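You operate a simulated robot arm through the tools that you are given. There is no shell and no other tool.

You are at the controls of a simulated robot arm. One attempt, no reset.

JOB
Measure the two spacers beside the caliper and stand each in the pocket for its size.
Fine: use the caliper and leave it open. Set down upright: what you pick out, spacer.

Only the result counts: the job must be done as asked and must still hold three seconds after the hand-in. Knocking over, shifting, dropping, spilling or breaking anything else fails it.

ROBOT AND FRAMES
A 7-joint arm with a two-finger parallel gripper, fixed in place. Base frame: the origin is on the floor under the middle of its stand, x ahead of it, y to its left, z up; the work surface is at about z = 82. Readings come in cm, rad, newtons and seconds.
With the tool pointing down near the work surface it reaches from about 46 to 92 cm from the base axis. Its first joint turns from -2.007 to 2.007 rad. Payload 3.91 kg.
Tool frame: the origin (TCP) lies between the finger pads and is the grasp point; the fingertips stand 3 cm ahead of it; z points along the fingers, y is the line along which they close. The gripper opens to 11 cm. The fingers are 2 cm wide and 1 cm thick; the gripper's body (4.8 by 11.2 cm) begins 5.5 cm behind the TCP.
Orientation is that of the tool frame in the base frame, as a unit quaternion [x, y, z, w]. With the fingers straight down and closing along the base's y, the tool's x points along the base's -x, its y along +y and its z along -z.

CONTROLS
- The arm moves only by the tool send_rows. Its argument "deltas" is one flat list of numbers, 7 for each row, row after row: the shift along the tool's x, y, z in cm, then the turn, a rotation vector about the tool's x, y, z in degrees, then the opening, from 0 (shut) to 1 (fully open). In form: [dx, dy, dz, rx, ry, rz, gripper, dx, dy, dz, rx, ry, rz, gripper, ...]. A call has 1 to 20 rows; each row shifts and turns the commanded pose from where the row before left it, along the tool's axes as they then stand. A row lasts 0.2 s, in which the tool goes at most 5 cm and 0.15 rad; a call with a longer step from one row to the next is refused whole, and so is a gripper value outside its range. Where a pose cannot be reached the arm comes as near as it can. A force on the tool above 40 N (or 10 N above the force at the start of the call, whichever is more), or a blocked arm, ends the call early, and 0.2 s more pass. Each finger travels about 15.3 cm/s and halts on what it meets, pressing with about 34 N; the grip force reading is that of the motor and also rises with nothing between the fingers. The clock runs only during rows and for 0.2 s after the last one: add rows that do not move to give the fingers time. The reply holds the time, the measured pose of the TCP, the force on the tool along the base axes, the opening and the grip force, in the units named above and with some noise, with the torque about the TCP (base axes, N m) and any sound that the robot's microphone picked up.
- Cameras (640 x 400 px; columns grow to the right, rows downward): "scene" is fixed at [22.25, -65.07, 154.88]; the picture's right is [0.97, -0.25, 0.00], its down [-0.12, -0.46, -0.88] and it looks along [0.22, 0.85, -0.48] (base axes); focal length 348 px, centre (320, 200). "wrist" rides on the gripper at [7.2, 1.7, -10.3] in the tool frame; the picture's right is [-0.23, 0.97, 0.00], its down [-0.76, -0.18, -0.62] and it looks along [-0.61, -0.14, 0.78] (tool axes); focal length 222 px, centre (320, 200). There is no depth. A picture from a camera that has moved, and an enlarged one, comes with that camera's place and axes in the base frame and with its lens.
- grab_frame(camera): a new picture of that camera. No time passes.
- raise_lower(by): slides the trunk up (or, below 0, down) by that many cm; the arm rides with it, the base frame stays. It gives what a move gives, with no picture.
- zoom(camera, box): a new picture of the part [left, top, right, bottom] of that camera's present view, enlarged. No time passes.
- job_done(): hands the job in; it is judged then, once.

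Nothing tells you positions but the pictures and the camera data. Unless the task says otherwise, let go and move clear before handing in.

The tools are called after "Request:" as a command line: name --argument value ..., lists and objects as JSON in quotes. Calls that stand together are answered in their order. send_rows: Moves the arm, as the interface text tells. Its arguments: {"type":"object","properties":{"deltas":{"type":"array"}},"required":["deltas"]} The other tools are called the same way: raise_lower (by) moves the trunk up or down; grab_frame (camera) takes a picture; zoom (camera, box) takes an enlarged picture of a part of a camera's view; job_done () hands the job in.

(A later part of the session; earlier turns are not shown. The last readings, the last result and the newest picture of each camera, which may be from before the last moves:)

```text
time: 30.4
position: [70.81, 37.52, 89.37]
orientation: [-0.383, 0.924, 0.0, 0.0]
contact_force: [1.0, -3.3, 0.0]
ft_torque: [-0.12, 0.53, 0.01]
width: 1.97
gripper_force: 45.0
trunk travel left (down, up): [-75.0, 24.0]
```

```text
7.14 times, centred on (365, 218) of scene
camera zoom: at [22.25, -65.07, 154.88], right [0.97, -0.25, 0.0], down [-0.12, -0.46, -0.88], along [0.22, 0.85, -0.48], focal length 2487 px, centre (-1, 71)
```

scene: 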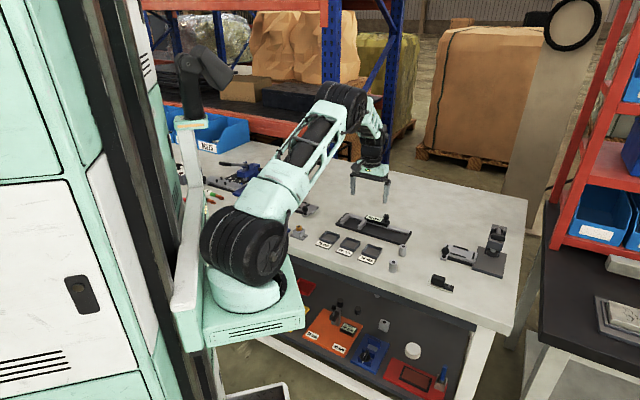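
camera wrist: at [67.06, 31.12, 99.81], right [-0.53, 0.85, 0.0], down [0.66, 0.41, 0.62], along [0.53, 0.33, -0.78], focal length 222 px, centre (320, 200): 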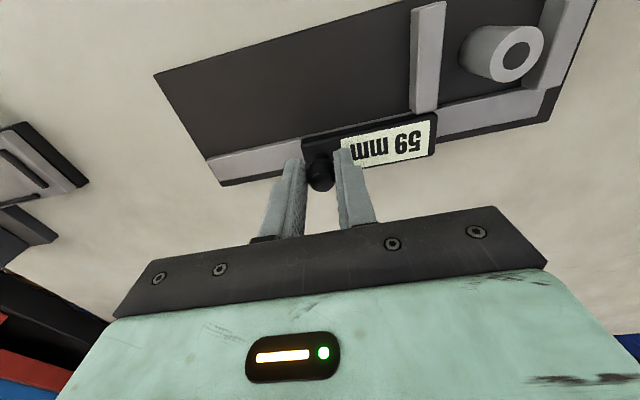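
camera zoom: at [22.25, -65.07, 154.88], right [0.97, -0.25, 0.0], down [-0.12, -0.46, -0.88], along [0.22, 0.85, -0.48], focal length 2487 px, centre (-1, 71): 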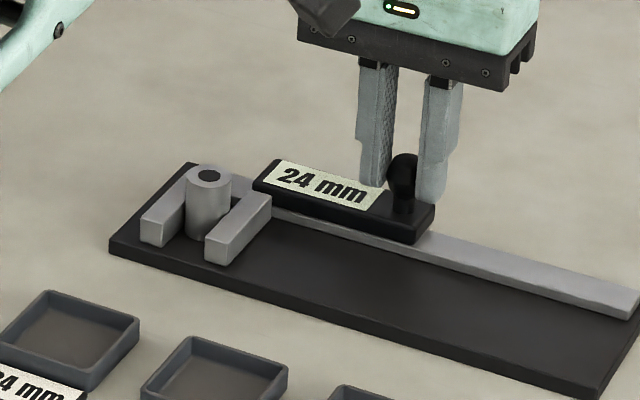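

The opposing force begins to rise while the reading holds at 24 mm. One more small push to confirm.

Request:
send_rows --deltas '[0, 0.05, 0, 0, 0, 0, 0.1, 0, 0.05, 0, 0, 0, 0, 0.1, 0, 0, 0, 0, 0, 0, 0.1]'

Request:
zoom --camera "scene" --box '[330, 190, 400, 246]'

Request:
zoom --camera "wrist" --box '[300, 0, 640, 200]'

```text
time: 31.2
position: [70.81, 37.52, 89.44]
orientation: [-0.383, 0.924, -0.001, 0.002]
contact_force: [5.7, -9.6, 3.7]
ft_torque: [0.0, 0.2, -0.05]
width: 1.99
gripper_force: 44.5
trunk travel left (down, up): [-75.0, 24.0]
```

```text
7.14 times, centred on (365, 218) of scene
camera zoom: at [22.25, -65.07, 154.88], right [0.97, -0.25, 0.0], down [-0.12, -0.46, -0.88], along [0.22, 0.85, -0.48], focal length 2487 px, centre (-1, 71)
```

zoom: 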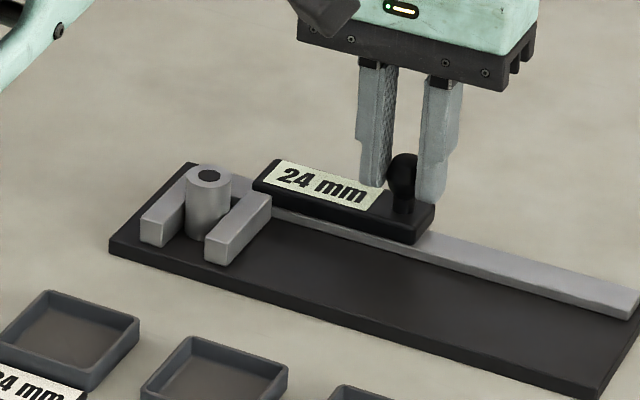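

```text
1.88 times, centred on (470, 100) of wrist
camera zoom: at [64.53, 33.64, 99.79], right [-0.53, 0.85, 0.0], down [0.66, 0.41, 0.62], along [0.53, 0.33, -0.78], focal length 418 px, centre (38, 388)
```

zoom: 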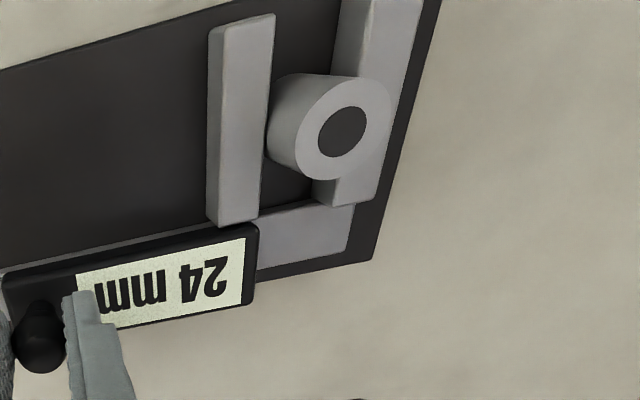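

Spacer A is clamped at a firm 24 mm (11 N). Now I slide the caliper back open to about 60 mm.

Request:
send_rows --deltas '[0, -0.1, 0, 0, 0, 0, 0.1, 0, -0.1, 0, 0, 0, 0, 0.1, 0, -0.15, 0, 0, 0, 0, 0.1, 0, -0.25, 0, 0, 0, 0, 0.1, 0, -0.25, 0, 0, 0, 0, 0.1, 0, -0.25, 0, 0, 0, 0, 0.1, 0, -0.25, 0, 0, 0, 0, 0.1, 0, -0.25, 0, 0, 0, 0, 0.1, 0, -0.25, 0, 0, 0, 0, 0.1, 0, -0.25, 0, 0, 0, 0, 0.1, 0, -0.25, 0, 0, 0, 0, 0.1, 0, -0.25, 0, 0, 0, 0, 0.1, 0, -0.25, 0, 0, 0, 0, 0.1, 0, -0.25, 0, 0, 0, 0, 0.1, 0, -0.25, 0, 0, 0, 0, 0.1, 0, -0.25, 0, 0, 0, 0, 0.1, 0, -0.15, 0, 0, 0, 0, 0.1, 0, 0, 0, 0, 0, 0, 0.1]'

Request:
zoom --camera "scene" --box '[330, 190, 400, 246]'

Request:
zoom --camera "wrist" --box '[300, 0, 640, 200]'

```text
time: 35.0
position: [73.41, 35.0, 89.32]
orientation: [-0.382, 0.924, -0.001, 0.001]
contact_force: [-3.9, -3.0, 2.0]
ft_torque: [0.01, 0.63, 0.07]
width: 1.98
gripper_force: 45.0
trunk travel left (down, up): [-75.0, 24.0]
```

```text
7.14 times, centred on (365, 218) of scene
camera zoom: at [22.25, -65.07, 154.88], right [0.97, -0.25, 0.0], down [-0.12, -0.46, -0.88], along [0.22, 0.85, -0.48], focal length 2487 px, centre (-1, 71)
```

zoom: 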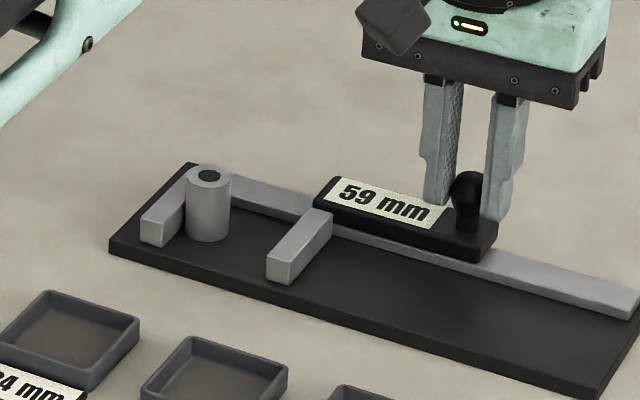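

```text
1.88 times, centred on (470, 100) of wrist
camera zoom: at [67.07, 31.11, 99.79], right [-0.53, 0.85, 0.0], down [0.66, 0.41, 0.62], along [0.53, 0.33, -0.78], focal length 418 px, centre (38, 388)
```

zoom: 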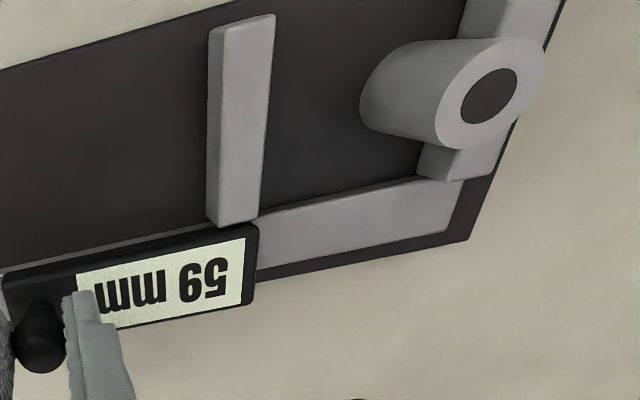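

The caliper is open again at 59 mm, with A standing against the fixed jaw. I release the knob, rise, and move above A at about s=14.1 along the axis.

Request:
send_rows --deltas '[0, 0, 0, 0, 0, 0, 0.25, 0, 0, 0, 0, 0, 0, 0.4, 0, 0, 0, 0, 0, 0, 0.5, 0, 0, -1, 0, 0, 0, 0.5, 0, 0, -2.5, 0, 0, 0, 0.5, 0, 0, -2.5, 0, 0, 0, 0.5, 0.79, 2.6, 0, 0, 0, 0, 0.5, 0.79, 2.6, 0, 0, 0, 0, 0.5, 0.79, 2.6, 0, 0, 0, 0, 0.5, 0.79, 2.6, 0, 0, 0, 0, 0.5, 0.79, 2.6, 0, 0, 0, 0, 0.5, 0, 0, 0, 0, 0, 0, 0.5]'

Request:
grab_frame --camera "wrist"

Request:
zoom --camera "wrist" --box '[220, 40, 420, 200]'

Request:
zoom --camera "scene" --box '[330, 180, 430, 260]'

```text
time: 37.6
position: [61.38, 41.7, 95.32]
orientation: [-0.383, 0.924, 0.0, 0.001]
contact_force: [-0.1, 0.0, 0.0]
ft_torque: [0.0, 0.02, -0.03]
width: 5.49
gripper_force: 0.0
trunk travel left (down, up): [-75.0, 24.0]
```

```text
taken
camera wrist: at [55.18, 37.72, 105.68], right [-0.53, 0.85, 0.0], down [0.66, 0.41, 0.62], along [0.53, 0.33, -0.78], focal length 222 px, centre (320, 200)
```

wrist: 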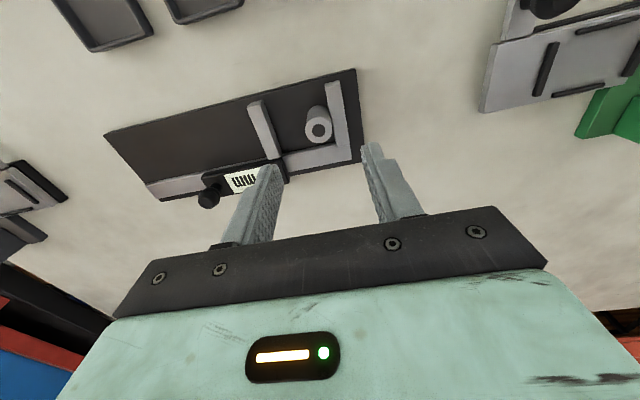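

```text
2.50 times, centred on (320, 120) of wrist
camera zoom: at [55.18, 37.72, 105.68], right [-0.53, 0.85, 0.0], down [0.66, 0.41, 0.62], along [0.53, 0.33, -0.78], focal length 555 px, centre (320, 400)
```

zoom: 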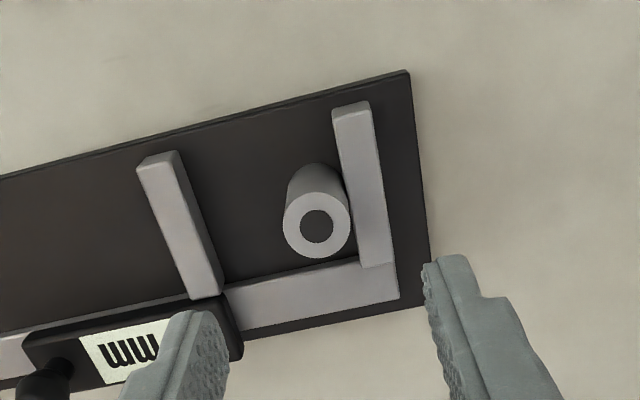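

```text
5.00 times, centred on (380, 220) of scene
camera zoom: at [22.25, -65.07, 154.88], right [0.97, -0.25, 0.0], down [-0.12, -0.46, -0.88], along [0.22, 0.85, -0.48], focal length 1741 px, centre (20, 100)
```

zoom: 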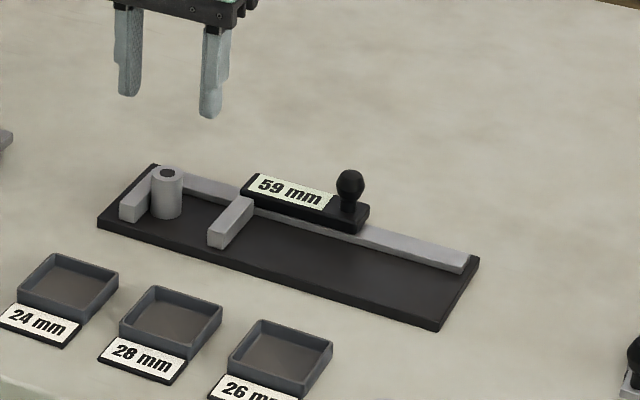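

A is at about s=14.16, p=72.98, nearly under the TCP. I make a small correction, descend so the tips clear the jaw tops, and grip it.

Request:
send_rows --deltas '[-0.12, -0.1, 2, 0, 0, 0, 0.5, 0, 0, 2.5, 0, 0, 0, 0.5, 0, 0, 2, 0, 0, 0, 0.5, 0, 0, 0.8, 0, 0, 0, 0.5, 0, 0, 0, 0, 0, 0, 0.5]'

Request:
zoom --camera "wrist" --box '[220, 80, 420, 240]'

Request:
zoom --camera "scene" --box '[340, 190, 390, 230]'

```text
time: 38.8
position: [61.63, 41.5, 88.12]
orientation: [-0.382, 0.924, 0.0, 0.001]
contact_force: [-0.3, 0.4, -0.8]
ft_torque: [-0.02, 0.03, -0.01]
width: 5.53
gripper_force: 0.0
trunk travel left (down, up): [-75.0, 24.0]
```

```text
2.50 times, centred on (320, 160) of wrist
camera zoom: at [55.32, 37.54, 98.55], right [-0.53, 0.85, 0.0], down [0.66, 0.41, 0.62], along [0.53, 0.33, -0.78], focal length 555 px, centre (320, 300)
```

zoom: 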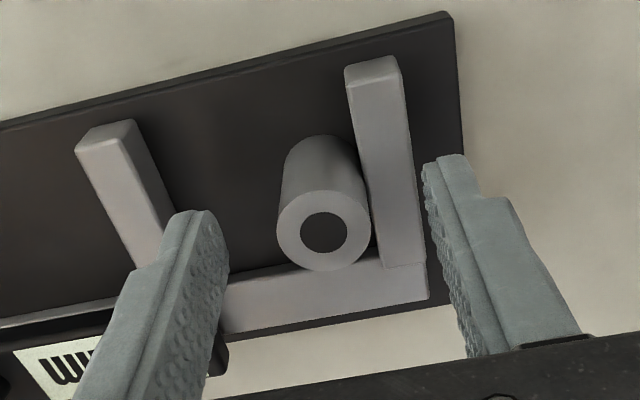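

```text
10.00 times, centred on (365, 210) of scene
camera zoom: at [22.25, -65.07, 154.88], right [0.97, -0.25, 0.0], down [-0.12, -0.46, -0.88], along [0.22, 0.85, -0.48], focal length 3482 px, centre (-130, 100)
```

zoom: 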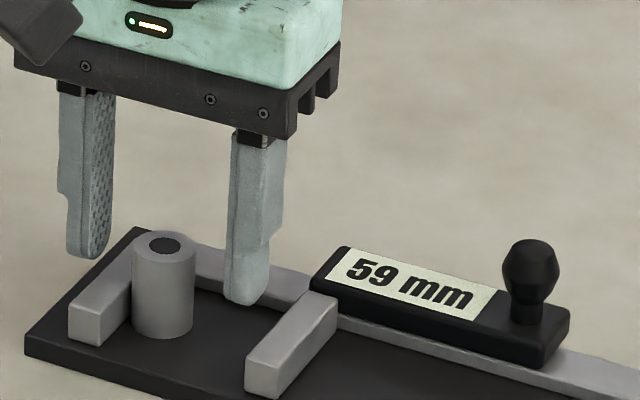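

The fingers straddle A with the tips above the jaws. Closing now, then lifting slightly.

Request:
send_rows --deltas '[0, 0, 0, 0, 0, 0, 0.35, 0, 0, 0, 0, 0, 0, 0.27, 0, 0, 0, 0, 0, 0, 0.22, 0, 0, 0, 0, 0, 0, 0.12, 0, 0, 0, 0, 0, 0, 0.1, 0, 0, 0, 0, 0, 0, 0.1]'

Request:
zoom --camera "wrist" --box '[220, 80, 420, 240]'

Request:
zoom --camera "scene" --box '[340, 190, 390, 230]'

```text
time: 40.2
position: [61.6, 41.55, 88.09]
orientation: [-0.383, 0.924, -0.001, 0.0]
contact_force: [-0.5, 0.9, 0.7]
ft_torque: [0.01, 0.0, -0.03]
width: 2.3
gripper_force: 34.1
trunk travel left (down, up): [-75.0, 24.0]
```

```text
2.50 times, centred on (320, 160) of wrist
camera zoom: at [55.31, 37.54, 98.56], right [-0.53, 0.85, 0.0], down [0.66, 0.41, 0.62], along [0.53, 0.33, -0.78], focal length 555 px, centre (320, 300)
```

zoom: 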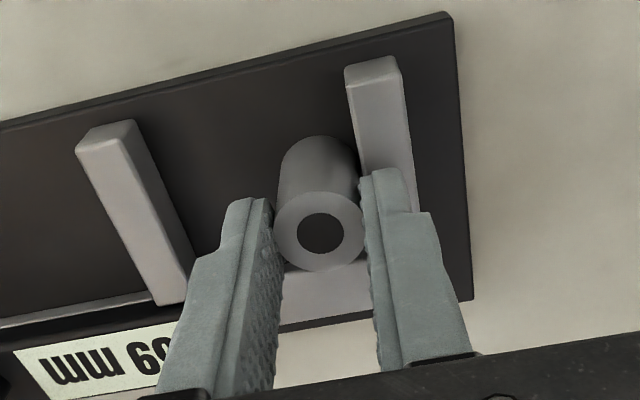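

```text
10.00 times, centred on (365, 210) of scene
camera zoom: at [22.25, -65.07, 154.88], right [0.97, -0.25, 0.0], down [-0.12, -0.46, -0.88], along [0.22, 0.85, -0.48], focal length 3482 px, centre (-130, 100)
```

zoom: 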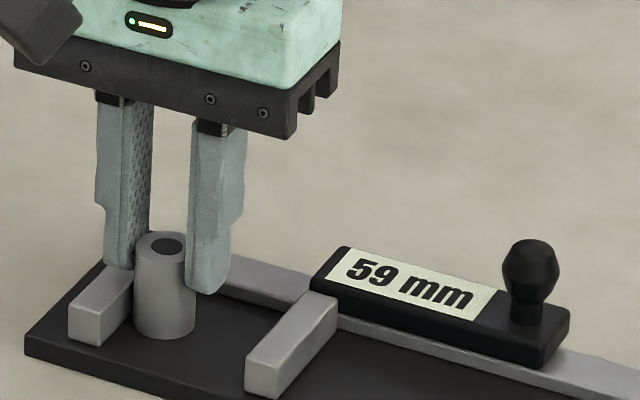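

A is gripped at 2.30 cm again. I lift it and carry it toward the 24 mm pocket, estimated near (51.4, 34.1).

Request:
send_rows --deltas '[0, 0, -1, 0, 0, 0, 0.1, 0, 0, -2.5, 0, 0, 0, 0.1, 0, 0, -2.5, 0, 0, 0, 0.1, 2.08, 0.33, 0, 0, 0, 0, 0.1, 2.08, 0.33, 0, 0, 0, 0, 0.1, 2.08, 0.33, 0, 0, 0, 0, 0.1, 2.08, 0.33, 0, 0, 0, 0, 0.1, 2.08, 0.33, 0, 0, 0, 0, 0.1, 2.08, 0.33, 0, 0, 0, 0, 0.1, 0, 0, 0, 0, 0, 0, 0.1]'

Request:
grab_frame --camera "wrist"

Request:
zoom --camera "wrist" --box '[220, 40, 440, 200]'

Request:
zoom --camera "scene" --box '[290, 190, 400, 280]'

```text
time: 42.4
position: [51.32, 33.91, 93.92]
orientation: [-0.382, 0.924, -0.001, 0.0]
contact_force: [0.8, -0.9, -0.2]
ft_torque: [0.05, 0.01, 0.01]
width: 2.29
gripper_force: 34.2
trunk travel left (down, up): [-75.0, 24.0]
```

```text
taken
camera wrist: at [45.03, 29.96, 104.37], right [-0.53, 0.85, 0.0], down [0.66, 0.41, 0.62], along [0.53, 0.33, -0.78], focal length 222 px, centre (320, 200)
```

wrist: 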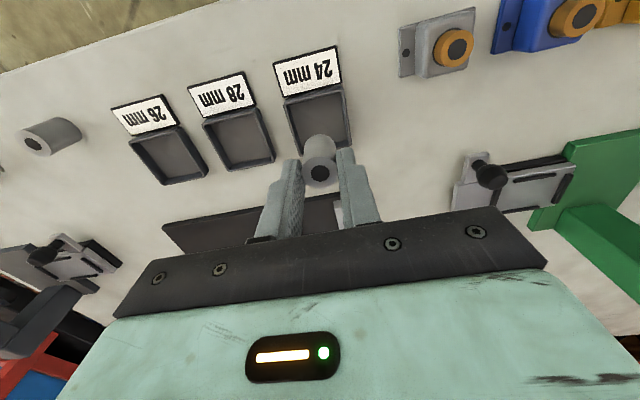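

```text
2.50 times, centred on (330, 120) of wrist
camera zoom: at [45.03, 29.96, 104.37], right [-0.53, 0.85, 0.0], down [0.66, 0.41, 0.62], along [0.53, 0.33, -0.78], focal length 555 px, centre (295, 400)
```

zoom: 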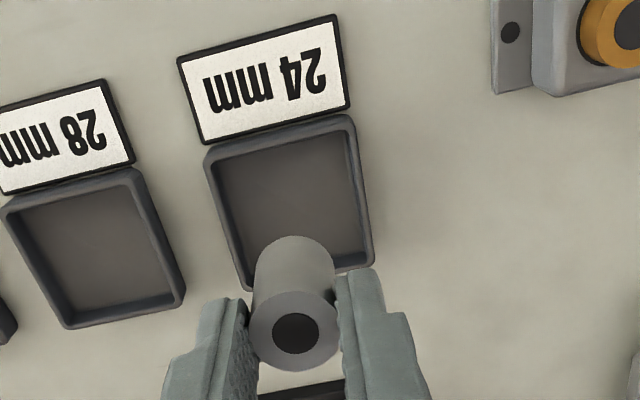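

```text
4.44 times, centred on (345, 235) of scene
camera zoom: at [22.25, -65.07, 154.88], right [0.97, -0.25, 0.0], down [-0.12, -0.46, -0.88], along [0.22, 0.85, -0.48], focal length 1547 px, centre (209, 44)
```

zoom: 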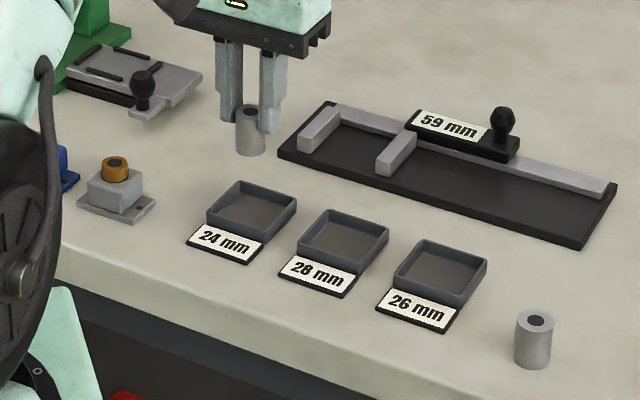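

The 24 mm pocket centre is at about (51.58, 33.93). I correct by a few millimetres and descend, slowly at the end.

Request:
send_rows --deltas '[-0.22, -0.15, 1, 0, 0, 0, 0.1, 0, 0, 2, 0, 0, 0, 0.1, 0, 0, 2, 0, 0, 0, 0.1, 0, 0, 0.7, 0, 0, 0, 0.1, 0, 0, 0, 0, 0, 0, 0.1]'

Request:
zoom --camera "wrist" --box '[220, 40, 440, 200]'

Request:
zoom --camera "scene" --box '[310, 210, 380, 266]'

```text
time: 43.6
position: [51.67, 34.02, 88.23]
orientation: [-0.382, 0.924, -0.001, 0.001]
contact_force: [-1.0, -0.2, -1.7]
ft_torque: [-0.02, 0.0, 0.03]
width: 2.31
gripper_force: 34.0
trunk travel left (down, up): [-75.0, 24.0]
```

```text
2.50 times, centred on (330, 120) of wrist
camera zoom: at [45.34, 30.02, 98.77], right [-0.53, 0.85, 0.0], down [0.66, 0.41, 0.62], along [0.53, 0.33, -0.78], focal length 555 px, centre (295, 400)
```

zoom: 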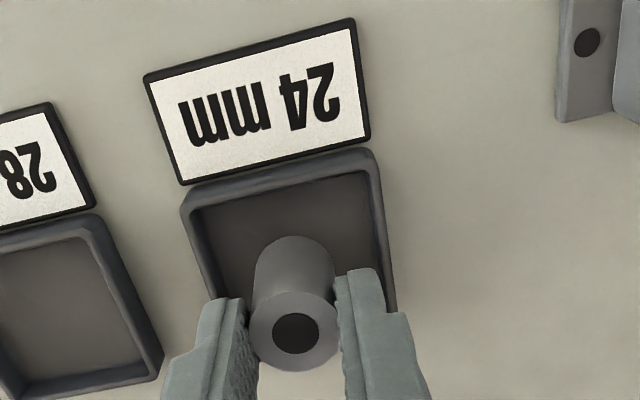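

```text
7.14 times, centred on (345, 238) of scene
camera zoom: at [22.25, -65.07, 154.88], right [0.97, -0.25, 0.0], down [-0.12, -0.46, -0.88], along [0.22, 0.85, -0.48], focal length 2487 px, centre (141, -71)
```

zoom: 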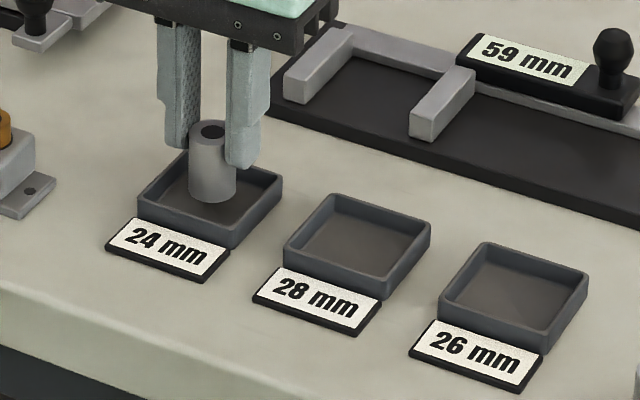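

A hovers inside the 24 mm pocket outline. Lowering in small steps until contact.

Request:
send_rows --deltas '[0, 0, 0.1, 0, 0, 0, 0.1, 0, 0, 0.1, 0, 0, 0, 0.1, 0, 0, 0.1, 0, 0, 0, 0.1, 0, 0, 0.1, 0, 0, 0, 0.1, 0, 0, 0, 0, 0, 0, 0.1]'

Request:
send_rows --deltas '[0, 0, 0.05, 0, 0, 0, 0.1, 0, 0, 0.05, 0, 0, 0, 0.1, 0, 0, 0, 0, 0, 0, 0.1]'

Request:
zoom --camera "scene" --box '[320, 215, 355, 243]'

```text
time: 44.8
position: [51.69, 34.01, 87.88]
orientation: [-0.383, 0.924, -0.002, 0.0]
contact_force: [-0.6, 0.8, -1.6]
ft_torque: [0.02, -0.02, -0.02]
width: 2.28
gripper_force: 34.2
trunk travel left (down, up): [-75.0, 24.0]
```

```text
time: 45.6
position: [51.78, 33.95, 87.84]
orientation: [-0.383, 0.924, -0.001, 0.0]
contact_force: [-0.1, 0.3, -1.0]
ft_torque: [-0.03, 0.01, -0.01]
width: 2.3
gripper_force: 33.8
trunk travel left (down, up): [-75.0, 24.0]
```

```text
14.29 times, centred on (338, 229) of scene
camera zoom: at [22.25, -65.07, 154.88], right [0.97, -0.25, 0.0], down [-0.12, -0.46, -0.88], along [0.22, 0.85, -0.48], focal length 4974 px, centre (70, -214)
```

zoom: 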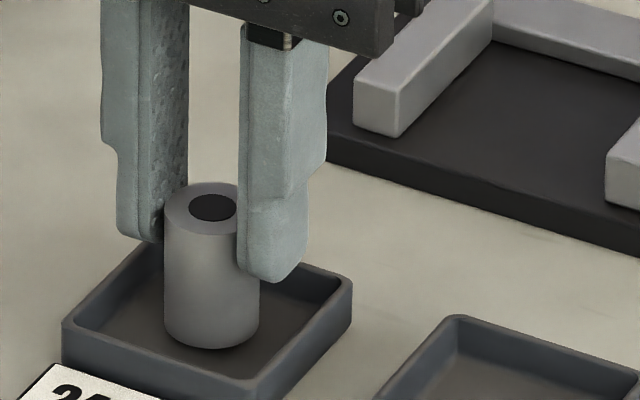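

No contact yet. Continuing down.

Request:
send_rows --deltas '[0, 0, 0.07, 0, 0, 0, 0.1, 0, 0, 0.07, 0, 0, 0, 0.1, 0, 0, 0.06, 0, 0, 0, 0.1, 0, 0, 0, 0, 0, 0, 0.1]'

Request:
send_rows --deltas '[0, 0, 0.05, 0, 0, 0, 0.1, 0, 0, 0, 0, 0, 0, 0.1]'

Request:
send_rows --deltas '[0, 0, 0.05, 0, 0, 0, 0.1, 0, 0, 0, 0, 0, 0, 0.1]'

Request:
zoom --camera "scene" --box '[320, 215, 355, 243]'

```text
time: 46.6
position: [51.67, 33.98, 87.7]
orientation: [-0.383, 0.924, -0.001, 0.001]
contact_force: [-0.3, 0.3, -0.7]
ft_torque: [0.0, 0.02, 0.01]
width: 2.31
gripper_force: 33.9
trunk travel left (down, up): [-75.0, 24.0]
```

```text
time: 47.2
position: [51.66, 34.1, 87.6]
orientation: [-0.383, 0.924, -0.001, 0.0]
contact_force: [0.6, -0.2, -1.6]
ft_torque: [-0.01, -0.03, -0.01]
width: 2.32
gripper_force: 33.9
trunk travel left (down, up): [-75.0, 24.0]
```

```text
time: 47.8
position: [51.67, 34.02, 87.59]
orientation: [-0.383, 0.924, -0.001, 0.0]
contact_force: [0.4, 0.5, 0.2]
ft_torque: [0.0, 0.0, 0.02]
width: 2.29
gripper_force: 34.3
trunk travel left (down, up): [-75.0, 24.0]
```

```text
14.29 times, centred on (338, 229) of scene
camera zoom: at [22.25, -65.07, 154.88], right [0.97, -0.25, 0.0], down [-0.12, -0.46, -0.88], along [0.22, 0.85, -0.48], focal length 4974 px, centre (70, -214)
```

zoom: 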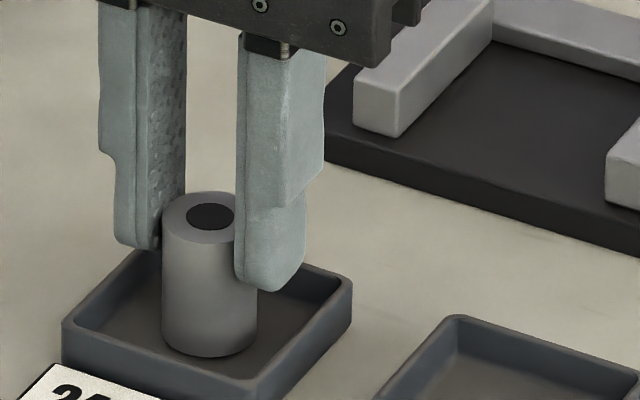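

Nearly there. Two more small steps.

Request:
send_rows --deltas '[0, 0, 0.05, 0, 0, 0, 0.1, 0, 0, 0, 0, 0, 0, 0.1]'

Request:
send_rows --deltas '[0, 0, 0.04, 0, 0, 0, 0.1, 0, 0, 0, 0, 0, 0, 0.1]'

```text
time: 48.4
position: [51.73, 34.01, 87.47]
orientation: [-0.383, 0.924, 0.0, 0.001]
contact_force: [-1.0, 0.2, 2.7]
ft_torque: [0.03, 0.04, 0.0]
width: 2.29
gripper_force: 33.7
trunk travel left (down, up): [-75.0, 24.0]
```

```text
time: 49.0
position: [51.51, 33.93, 87.56]
orientation: [-0.383, 0.924, 0.0, 0.001]
contact_force: [-1.2, -1.9, 15.5]
ft_torque: [-0.04, 0.16, 0.05]
width: 2.31
gripper_force: 34.1
trunk travel left (down, up): [-75.0, 24.0]
```

Contact (15 N up) on the pocket floor. I relieve the load, open gently and rise.

Request:
send_rows --deltas '[0, 0, -0.06, 0, 0, 0, 0.1, 0, 0, 0, 0, 0, 0, 0.1, 0, 0, 0, 0, 0, 0, 0.22, 0, 0, 0, 0, 0, 0, 0.26, 0, 0, 0, 0, 0, 0, 0.32, 0, 0, 0, 0, 0, 0, 0.38, 0, 0, -0.5, 0, 0, 0, 0.38, 0, 0, -2, 0, 0, 0, 0.38, 0, 0, -2.5, 0, 0, 0, 0.38, 0, 0, -2.5, 0, 0, 0, 0.38, 0, 0, 0, 0, 0, 0, 0.38]'

Request:
zoom --camera "wrist" --box '[120, 20, 440, 200]'

Request:
zoom --camera "scene" --box '[310, 200, 420, 290]'

```text
time: 51.4
position: [51.65, 34.02, 95.1]
orientation: [-0.383, 0.924, -0.002, 0.001]
contact_force: [0.8, -0.2, -0.2]
ft_torque: [-0.02, 0.01, 0.0]
width: 4.17
gripper_force: 0.1
trunk travel left (down, up): [-75.0, 24.0]
```

```text
2.00 times, centred on (280, 110) of wrist
camera zoom: at [45.28, 30.2, 105.53], right [-0.53, 0.85, 0.0], down [0.66, 0.41, 0.62], along [0.53, 0.33, -0.78], focal length 444 px, centre (400, 380)
```

zoom: 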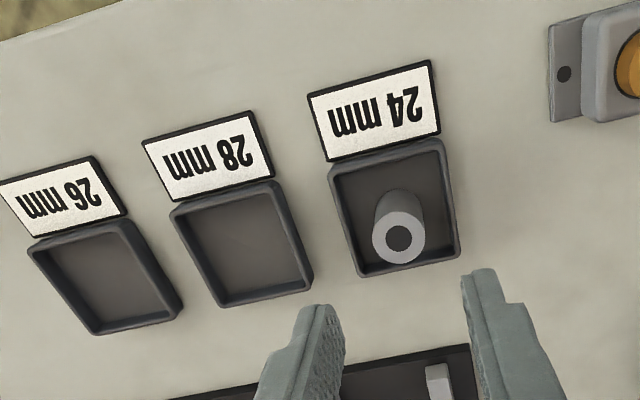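

```text
4.44 times, centred on (365, 245) of scene
camera zoom: at [22.25, -65.07, 154.88], right [0.97, -0.25, 0.0], down [-0.12, -0.46, -0.88], along [0.22, 0.85, -0.48], focal length 1547 px, centre (120, 0)
```

zoom: 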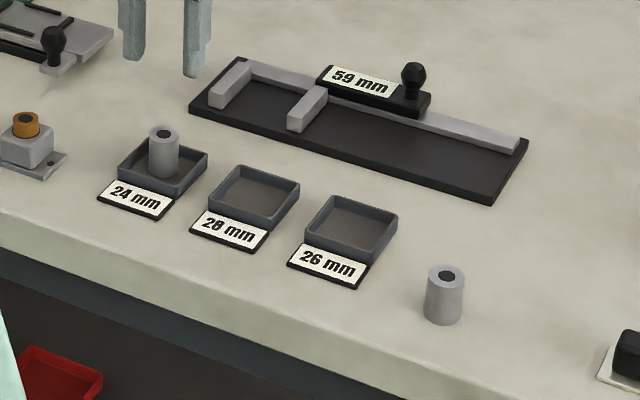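

Spacer A stands upright in the 24 mm pocket. Next I travel at a safe height to spacer B near (65.9, 12.6).

Request:
send_rows --deltas '[0.632, -3.15, 0, 0, 0, 0, 0.5, 0.632, -3.15, 0, 0, 0, 0, 0.5, 0.632, -3.15, 0, 0, 0, 0, 0.5, 0.632, -3.15, 0, 0, 0, 0, 0.5, 0.632, -3.15, 0, 0, 0, 0, 0.5, 0.632, -3.15, 0, 0, 0, 0, 0.5, 0.632, -3.15, 0, 0, 0, 0, 0.5, 0.632, -3.15, 0, 0, 0, 0, 0.5, 0, 0, 0, 0, 0, 0, 0.5]'

Request:
grab_frame --camera "wrist"

Request:
zoom --camera "wrist" --box '[220, 40, 420, 200]'

```text
time: 53.4
position: [66.02, 12.61, 95.0]
orientation: [-0.382, 0.924, -0.001, 0.0]
contact_force: [0.6, 0.3, -0.6]
ft_torque: [0.04, 0.04, 0.01]
width: 5.5
gripper_force: 0.1
trunk travel left (down, up): [-75.0, 24.0]
```

```text
taken
camera wrist: at [59.65, 8.76, 105.49], right [-0.53, 0.85, 0.0], down [0.66, 0.41, 0.62], along [0.53, 0.33, -0.78], focal length 222 px, centre (320, 200)
```

wrist: 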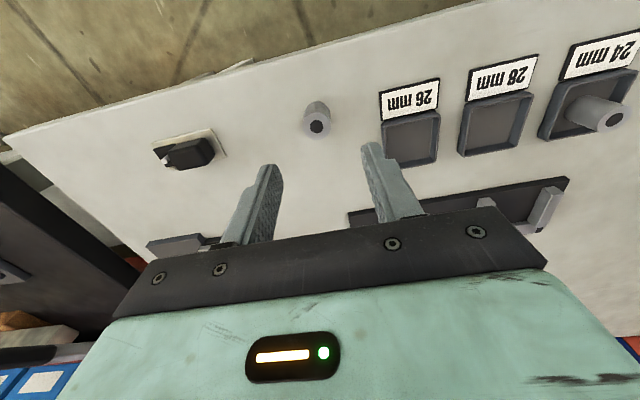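

```text
2.50 times, centred on (320, 120) of wrist
camera zoom: at [59.65, 8.76, 105.49], right [-0.53, 0.85, 0.0], down [0.66, 0.41, 0.62], along [0.53, 0.33, -0.78], focal length 555 px, centre (320, 400)
```

zoom: 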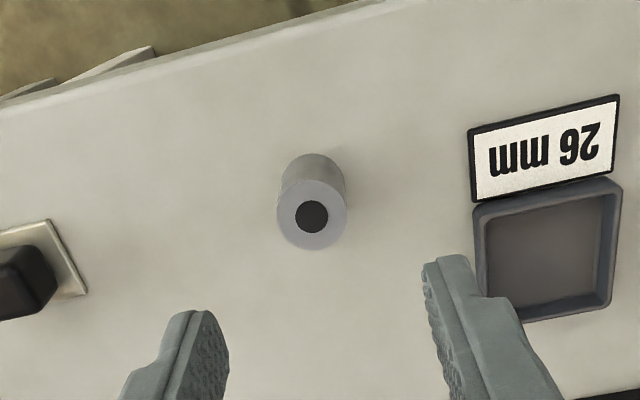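

Spacer B is at about (66.05, 12.4) and looks slightly wider. I centre on it, descend to z=87.0 and grip.

Request:
send_rows --deltas '[0.11, -0.21, 2, 0, 0, 0, 0.5, 0, 0, 2.5, 0, 0, 0, 0.5, 0, 0, 2.5, 0, 0, 0, 0.5, 0, 0, 1.0, 0, 0, 0, 0.5, 0, 0, 0, 0, 0, 0, 0.5]'

Request:
zoom --camera "wrist" --box '[220, 80, 420, 240]'

Request:
zoom --camera "scene" --box '[360, 220, 430, 276]'

```text
time: 54.6
position: [65.98, 12.44, 87.12]
orientation: [-0.382, 0.924, 0.0, 0.001]
contact_force: [0.7, 0.0, 0.4]
ft_torque: [-0.01, -0.01, 0.0]
width: 5.47
gripper_force: 0.1
trunk travel left (down, up): [-75.0, 24.0]
```

```text
2.50 times, centred on (320, 160) of wrist
camera zoom: at [59.77, 8.58, 97.53], right [-0.53, 0.85, 0.0], down [0.66, 0.41, 0.62], along [0.53, 0.33, -0.78], focal length 555 px, centre (320, 300)
```

zoom: 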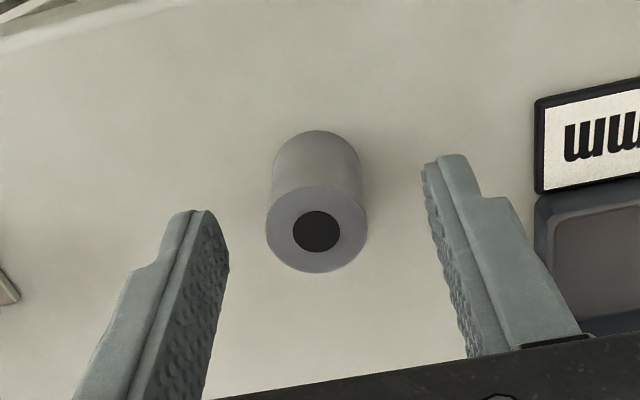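

```text
7.14 times, centred on (395, 248) of scene
camera zoom: at [22.25, -65.07, 154.88], right [0.97, -0.25, 0.0], down [-0.12, -0.46, -0.88], along [0.22, 0.85, -0.48], focal length 2487 px, centre (-216, -143)
```

zoom: 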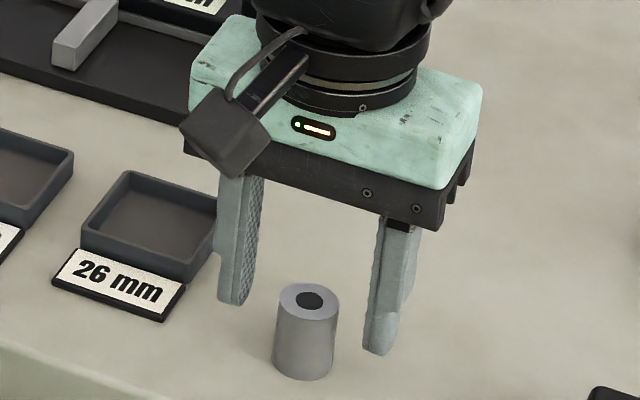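

B is centred between the fingers. Closing.

Request:
send_rows --deltas '[0, 0, 0, 0, 0, 0, 0.38, 0, 0, 0, 0, 0, 0, 0.29, 0, 0, 0, 0, 0, 0, 0.24, 0, 0, 0, 0, 0, 0, 0.14, 0, 0, 0, 0, 0, 0, 0.12, 0, 0, 0, 0, 0, 0, 0.12]'

Request:
zoom --camera "wrist" --box '[220, 80, 420, 240]'

Request:
zoom --camera "scene" --box '[360, 220, 430, 276]'

```text
time: 56.0
position: [66.09, 12.51, 87.09]
orientation: [-0.383, 0.924, -0.001, 0.0]
contact_force: [1.1, -0.1, 1.1]
ft_torque: [-0.01, -0.01, -0.01]
width: 2.49
gripper_force: 33.8
trunk travel left (down, up): [-75.0, 24.0]
```

```text
2.50 times, centred on (320, 160) of wrist
camera zoom: at [59.77, 8.58, 97.56], right [-0.53, 0.85, 0.0], down [0.66, 0.41, 0.62], along [0.53, 0.33, -0.78], focal length 555 px, centre (320, 300)
```

zoom: 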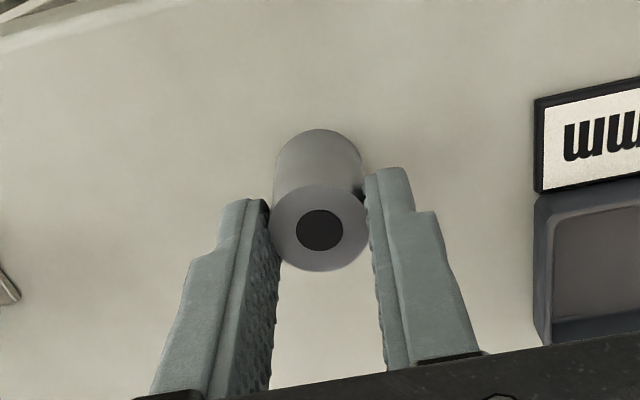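

```text
7.14 times, centred on (395, 248) of scene
camera zoom: at [22.25, -65.07, 154.88], right [0.97, -0.25, 0.0], down [-0.12, -0.46, -0.88], along [0.22, 0.85, -0.48], focal length 2487 px, centre (-216, -143)
```

zoom: 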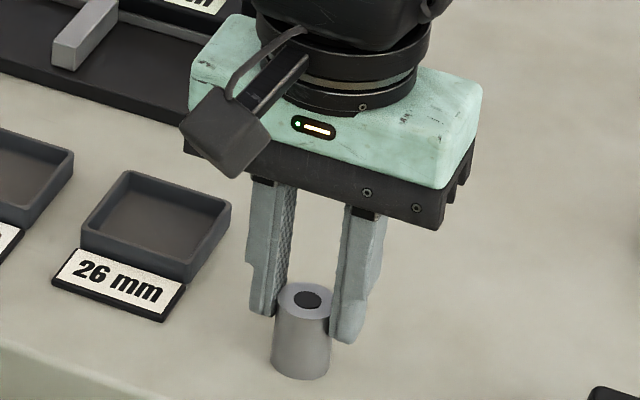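

B is gripped (2.49 cm reading, probably 26 mm, but the caliper must confirm). I lift it and carry it above the caliper gap.

Request:
send_rows --deltas '[0, 0, -1, 0, 0, 0, 0.12, 0, 0, -2.5, 0, 0, 0, 0.12, 0, 0, -2.5, 0, 0, 0, 0.12, -1.914, 2.449, 0, 0, 0, 0, 0.12, -1.914, 2.449, 0, 0, 0, 0, 0.12, -1.914, 2.449, 0, 0, 0, 0, 0.12, -1.914, 2.449, 0, 0, 0, 0, 0.12, -1.914, 2.449, 0, 0, 0, 0, 0.12, -1.914, 2.449, 0, 0, 0, 0, 0.12, -1.914, 2.449, 0, 0, 0, 0, 0.12, -1.914, 2.449, 0, 0, 0, 0, 0.12, -1.914, 2.449, 0, 0, 0, 0, 0.12, 0, 0, 0, 0, 0, 0, 0.12]'

Request:
zoom --camera "wrist" --box '[180, 60, 440, 220]'

Request:
zoom --camera "scene" --box '[330, 180, 430, 260]'

```text
time: 58.8
position: [62.58, 40.28, 93.02]
orientation: [-0.382, 0.924, -0.001, 0.001]
contact_force: [0.3, -0.3, -1.9]
ft_torque: [0.01, 0.02, 0.03]
width: 2.53
gripper_force: 34.1
trunk travel left (down, up): [-75.0, 24.0]
```

```text
2.46 times, centred on (310, 140) of wrist
camera zoom: at [56.19, 36.42, 103.5], right [-0.53, 0.85, 0.0], down [0.66, 0.41, 0.62], along [0.53, 0.33, -0.78], focal length 547 px, centre (345, 348)
```

zoom: 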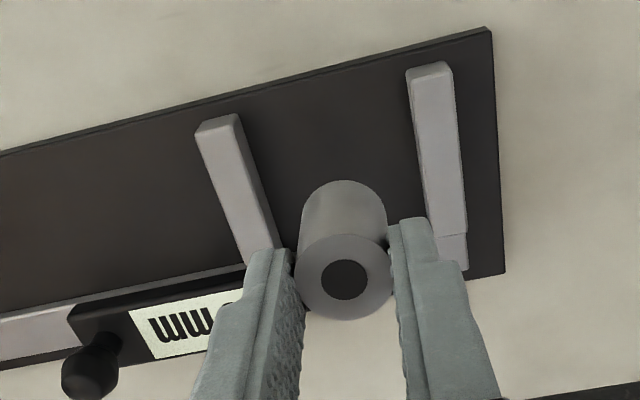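

```text
5.00 times, centred on (380, 220) of scene
camera zoom: at [22.25, -65.07, 154.88], right [0.97, -0.25, 0.0], down [-0.12, -0.46, -0.88], along [0.22, 0.85, -0.48], focal length 1741 px, centre (20, 100)
```

zoom: 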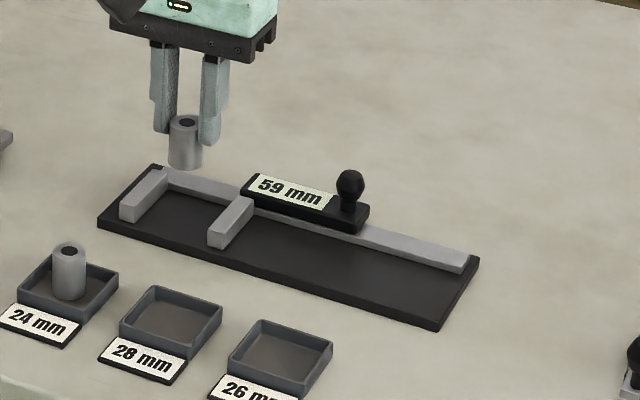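

B is above the gap centre. Lowering, fast then slow.

Request:
send_rows --deltas '[0, 0, 1.5, 0, 0, 0, 0.12, 0, 0, 1.5, 0, 0, 0, 0.12, 0, 0, 1.0, 0, 0, 0, 0.12, 0, 0, 0.5, 0, 0, 0, 0.12, 0, 0, 0, 0, 0, 0, 0.12]'

Request:
zoom --camera "wrist" --box '[180, 60, 440, 220]'

Request:
zoom --camera "scene" --box '[350, 205, 385, 233]'

```text
time: 60.0
position: [62.58, 40.29, 88.6]
orientation: [-0.383, 0.924, -0.001, 0.002]
contact_force: [-0.2, -0.3, -1.2]
ft_torque: [-0.01, 0.0, -0.02]
width: 2.51
gripper_force: 34.1
trunk travel left (down, up): [-75.0, 24.0]
```

```text
2.46 times, centred on (310, 140) of wrist
camera zoom: at [56.28, 36.39, 98.98], right [-0.53, 0.85, 0.0], down [0.66, 0.41, 0.62], along [0.53, 0.33, -0.78], focal length 547 px, centre (345, 348)
```

zoom: 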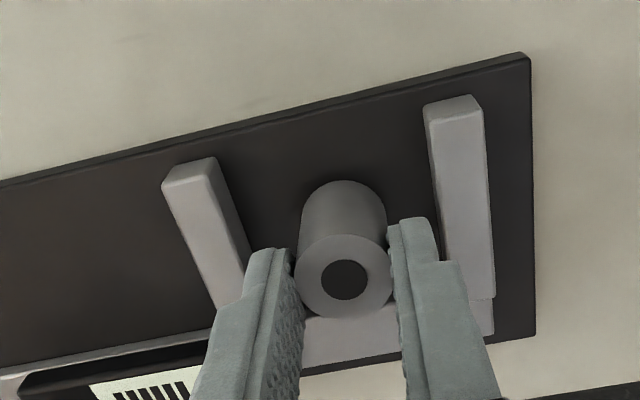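

```text
14.29 times, centred on (368, 219) of scene
camera zoom: at [22.25, -65.07, 154.88], right [0.97, -0.25, 0.0], down [-0.12, -0.46, -0.88], along [0.22, 0.85, -0.48], focal length 4974 px, centre (-359, -71)
```

zoom: 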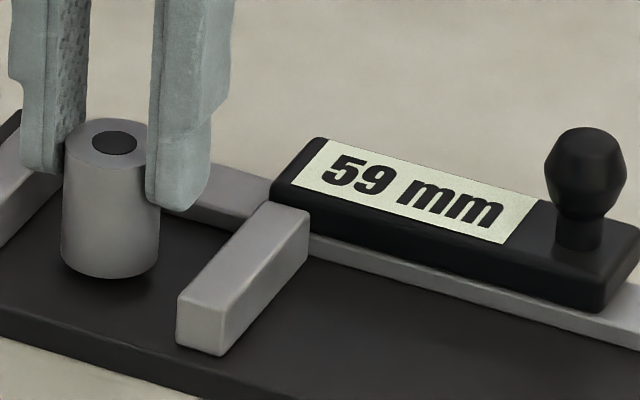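

Still about 0.5 cm above the plate. Stepping down finely.

Request:
send_rows --deltas '[0, 0, 0.1, 0, 0, 0, 0.12, 0, 0, 0.1, 0, 0, 0, 0.12, 0, 0, 0.1, 0, 0, 0, 0.12, 0, 0, 0, 0, 0, 0, 0.12]'

Request:
send_rows --deltas '[0, 0, 0.07, 0, 0, 0, 0.12, 0, 0, 0.07, 0, 0, 0, 0.12, 0, 0, 0, 0, 0, 0, 0.12]'

Request:
send_rows --deltas '[0, 0, 0.05, 0, 0, 0, 0.12, 0, 0, 0, 0, 0, 0, 0.12]'

Request:
send_rows --deltas '[0, 0, 0.05, 0, 0, 0, 0.12, 0, 0, 0, 0, 0, 0, 0.12]'

```text
time: 61.0
position: [62.64, 40.26, 88.16]
orientation: [-0.383, 0.924, -0.001, 0.0]
contact_force: [-0.6, -0.3, -1.1]
ft_torque: [0.03, 0.01, 0.01]
width: 2.52
gripper_force: 33.5
trunk travel left (down, up): [-75.0, 24.0]
```

```text
time: 61.8
position: [62.51, 40.19, 88.18]
orientation: [-0.382, 0.924, -0.001, 0.001]
contact_force: [0.8, 0.7, 2.9]
ft_torque: [0.05, -0.01, -0.05]
width: 2.51
gripper_force: 33.9
trunk travel left (down, up): [-75.0, 24.0]
```

```text
time: 62.4
position: [62.58, 40.14, 88.15]
orientation: [-0.383, 0.924, 0.0, 0.0]
contact_force: [0.4, -0.9, 9.4]
ft_torque: [0.0, 0.09, 0.02]
width: 2.49
gripper_force: 33.9
trunk travel left (down, up): [-75.0, 24.0]
```

```text
time: 63.0
position: [62.63, 40.28, 88.11]
orientation: [-0.383, 0.924, -0.001, 0.001]
contact_force: [-0.7, -5.1, 17.7]
ft_torque: [-0.19, 0.12, 0.05]
width: 2.52
gripper_force: 33.9
trunk travel left (down, up): [-75.0, 24.0]
```

B rests on the plate (18 N). I relieve by 0.1 cm, release within the gap, and rise, then move toward the knob.

Request:
send_rows --deltas '[0, 0, -0.1, 0, 0, 0, 0.12, 0, 0, 0, 0, 0, 0, 0.12, 0, 0, 0, 0, 0, 0, 0.24, 0, 0, 0, 0, 0, 0, 0.28, 0, 0, 0, 0, 0, 0, 0.34, 0, 0, 0, 0, 0, 0, 0.34, 0, 0, -0.5, 0, 0, 0, 0.34, 0, 0, -1.5, 0, 0, 0, 0.34, 0, 0, -2.5, 0, 0, 0, 0.34, 0, 0, -2.5, 0, 0, 0, 0.34, 0, 0, 0, 0, 0, 0, 0.34]'

Request:
zoom --camera "wrist" --box '[180, 40, 440, 200]'

Request:
zoom --camera "scene" --box '[330, 190, 400, 246]'

```text
time: 65.4
position: [62.57, 40.11, 95.1]
orientation: [-0.383, 0.924, 0.0, 0.001]
contact_force: [1.6, 0.3, -0.2]
ft_torque: [0.02, -0.01, -0.04]
width: 3.74
gripper_force: 0.0
trunk travel left (down, up): [-75.0, 24.0]
```

```text
2.46 times, centred on (310, 120) of wrist
camera zoom: at [56.2, 36.24, 105.53], right [-0.53, 0.85, 0.0], down [0.66, 0.41, 0.62], along [0.53, 0.33, -0.78], focal length 547 px, centre (345, 397)
```

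zoom: 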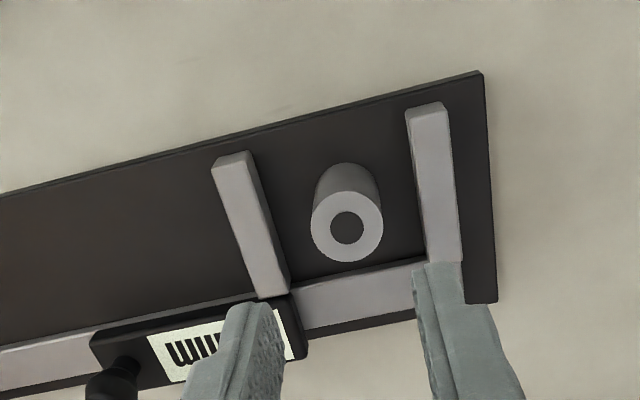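

```text
7.14 times, centred on (365, 218) of scene
camera zoom: at [22.25, -65.07, 154.88], right [0.97, -0.25, 0.0], down [-0.12, -0.46, -0.88], along [0.22, 0.85, -0.48], focal length 2487 px, centre (-1, 71)
```

zoom: 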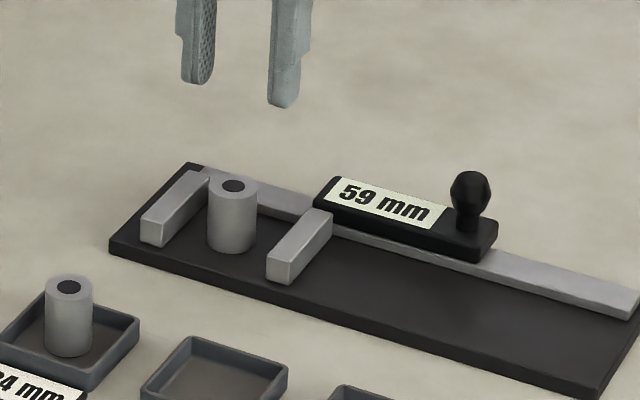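

B stands upright in the gap. Now over to the knob.

Request:
send_rows --deltas '[-0.82, -2.24, 0, 0, 0, 0, 0.5, -0.82, -2.24, 0, 0, 0, 0, 0.5, -0.82, -2.24, 0, 0, 0, 0, 0.5, -0.82, -2.24, 0, 0, 0, 0, 0.5, -0.82, -2.24, 0, 0, 0, 0, 0.5, 0, 0, 0, 0, 0, 0, 0.5]'

Request:
zoom --camera "wrist" --box '[220, 60, 480, 220]'

```text
time: 66.8
position: [73.4, 35.15, 95.27]
orientation: [-0.382, 0.924, 0.0, 0.0]
contact_force: [-0.5, 0.4, -0.1]
ft_torque: [-0.04, -0.01, 0.02]
width: 5.49
gripper_force: 0.0
trunk travel left (down, up): [-75.0, 24.0]
```

```text
2.46 times, centred on (350, 140) of wrist
camera zoom: at [67.06, 31.14, 105.64], right [-0.53, 0.85, 0.0], down [0.66, 0.41, 0.62], along [0.53, 0.33, -0.78], focal length 547 px, centre (246, 348)
```

zoom: 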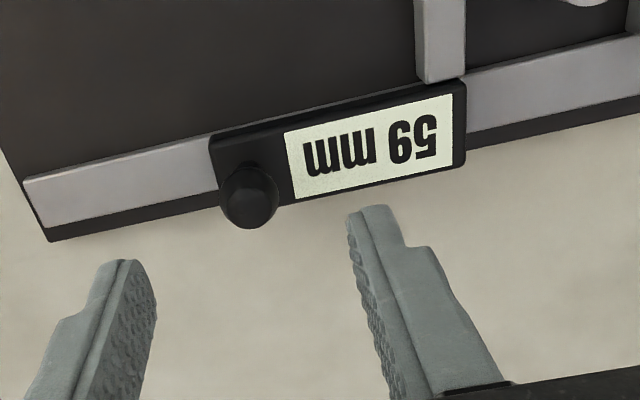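

The knob is centred. Descending and gripping it as before.

Request:
send_rows --deltas '[0, 0.08, 2, 0, 0, 0, 0.5, 0, 0, 2, 0, 0, 0, 0.5, 0, 0, 1.85, 0, 0, 0, 0.5, 0, 0, 0, 0, 0, 0, 0.5, 0, 0, 0, 0, 0, 0, 0.3, 0, 0, 0, 0, 0, 0, 0.2, 0, 0, 0, 0, 0, 0, 0.12, 0, 0, 0, 0, 0, 0, 0.1, 0, 0, 0, 0, 0, 0, 0.1]'

Request:
zoom --camera "scene" --box '[330, 190, 400, 246]'

```text
time: 68.8
position: [73.28, 35.4, 89.14]
orientation: [-0.383, 0.924, 0.0, 0.001]
contact_force: [-0.3, -0.6, -0.7]
ft_torque: [0.17, -0.02, -0.04]
width: 1.97
gripper_force: 45.0
trunk travel left (down, up): [-75.0, 24.0]
```

```text
7.14 times, centred on (365, 218) of scene
camera zoom: at [22.25, -65.07, 154.88], right [0.97, -0.25, 0.0], down [-0.12, -0.46, -0.88], along [0.22, 0.85, -0.48], focal length 2487 px, centre (-1, 71)
```

zoom: 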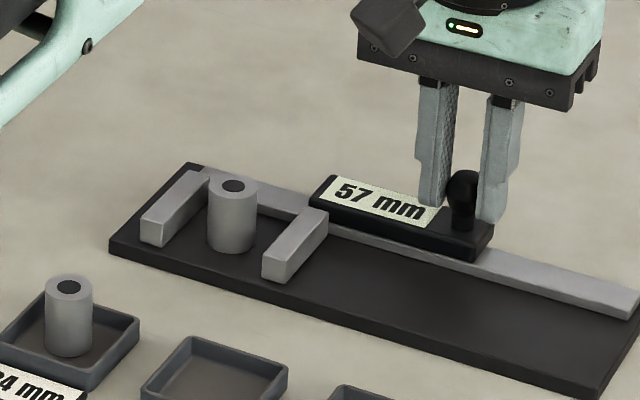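

The caliper reads 57 mm with the knob gripped. Sliding slowly toward the fixed jaw.

Request:
send_rows --deltas '[0, 0.1, 0, 0, 0, 0, 0.1, 0, 0.2, 0, 0, 0, 0, 0.1, 0, 0.2, 0, 0, 0, 0, 0.1, 0, 0.2, 0, 0, 0, 0, 0.1, 0, 0.2, 0, 0, 0, 0, 0.1, 0, 0.2, 0, 0, 0, 0, 0.1, 0, 0.1, 0, 0, 0, 0, 0.1, 0, 0, 0, 0, 0, 0, 0.1]'

Request:
send_rows --deltas '[0, 0.1, 0, 0, 0, 0, 0.1, 0, 0.1, 0, 0, 0, 0, 0.1, 0, 0.1, 0, 0, 0, 0, 0.1, 0, 0.1, 0, 0, 0, 0, 0.1, 0, 0.1, 0, 0, 0, 0, 0.1, 0, 0.1, 0, 0, 0, 0, 0.1, 0, 0.1, 0, 0, 0, 0, 0.1, 0, 0.1, 0, 0, 0, 0, 0.1, 0, 0, 0, 0, 0, 0, 0.1]'

Request:
zoom --camera "scene" --box '[330, 190, 400, 246]'

```text
time: 70.6
position: [72.38, 36.07, 89.23]
orientation: [-0.382, 0.924, -0.001, 0.0]
contact_force: [-6.4, -7.6, 0.0]
ft_torque: [-0.06, 0.1, 0.02]
width: 1.96
gripper_force: 45.0
trunk travel left (down, up): [-75.0, 24.0]
```

```text
time: 72.6
position: [71.7, 36.56, 89.18]
orientation: [-0.383, 0.924, -0.001, -0.001]
contact_force: [-10.2, -12.5, -8.7]
ft_torque: [-0.19, 0.23, -0.01]
width: 2.0
gripper_force: 44.3
trunk travel left (down, up): [-75.0, 24.0]
```

```text
7.14 times, centred on (365, 218) of scene
camera zoom: at [22.25, -65.07, 154.88], right [0.97, -0.25, 0.0], down [-0.12, -0.46, -0.88], along [0.22, 0.85, -0.48], focal length 2487 px, centre (-1, 71)
```

zoom: 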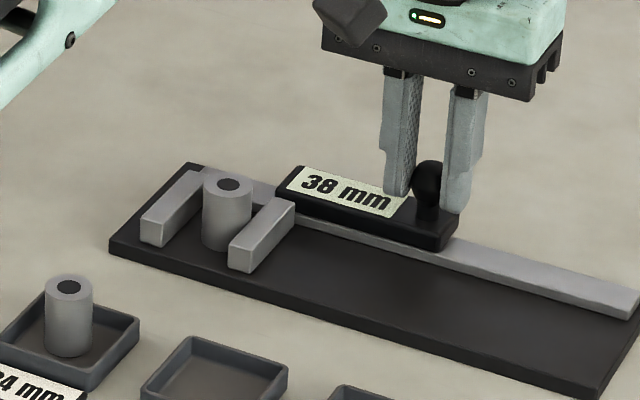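

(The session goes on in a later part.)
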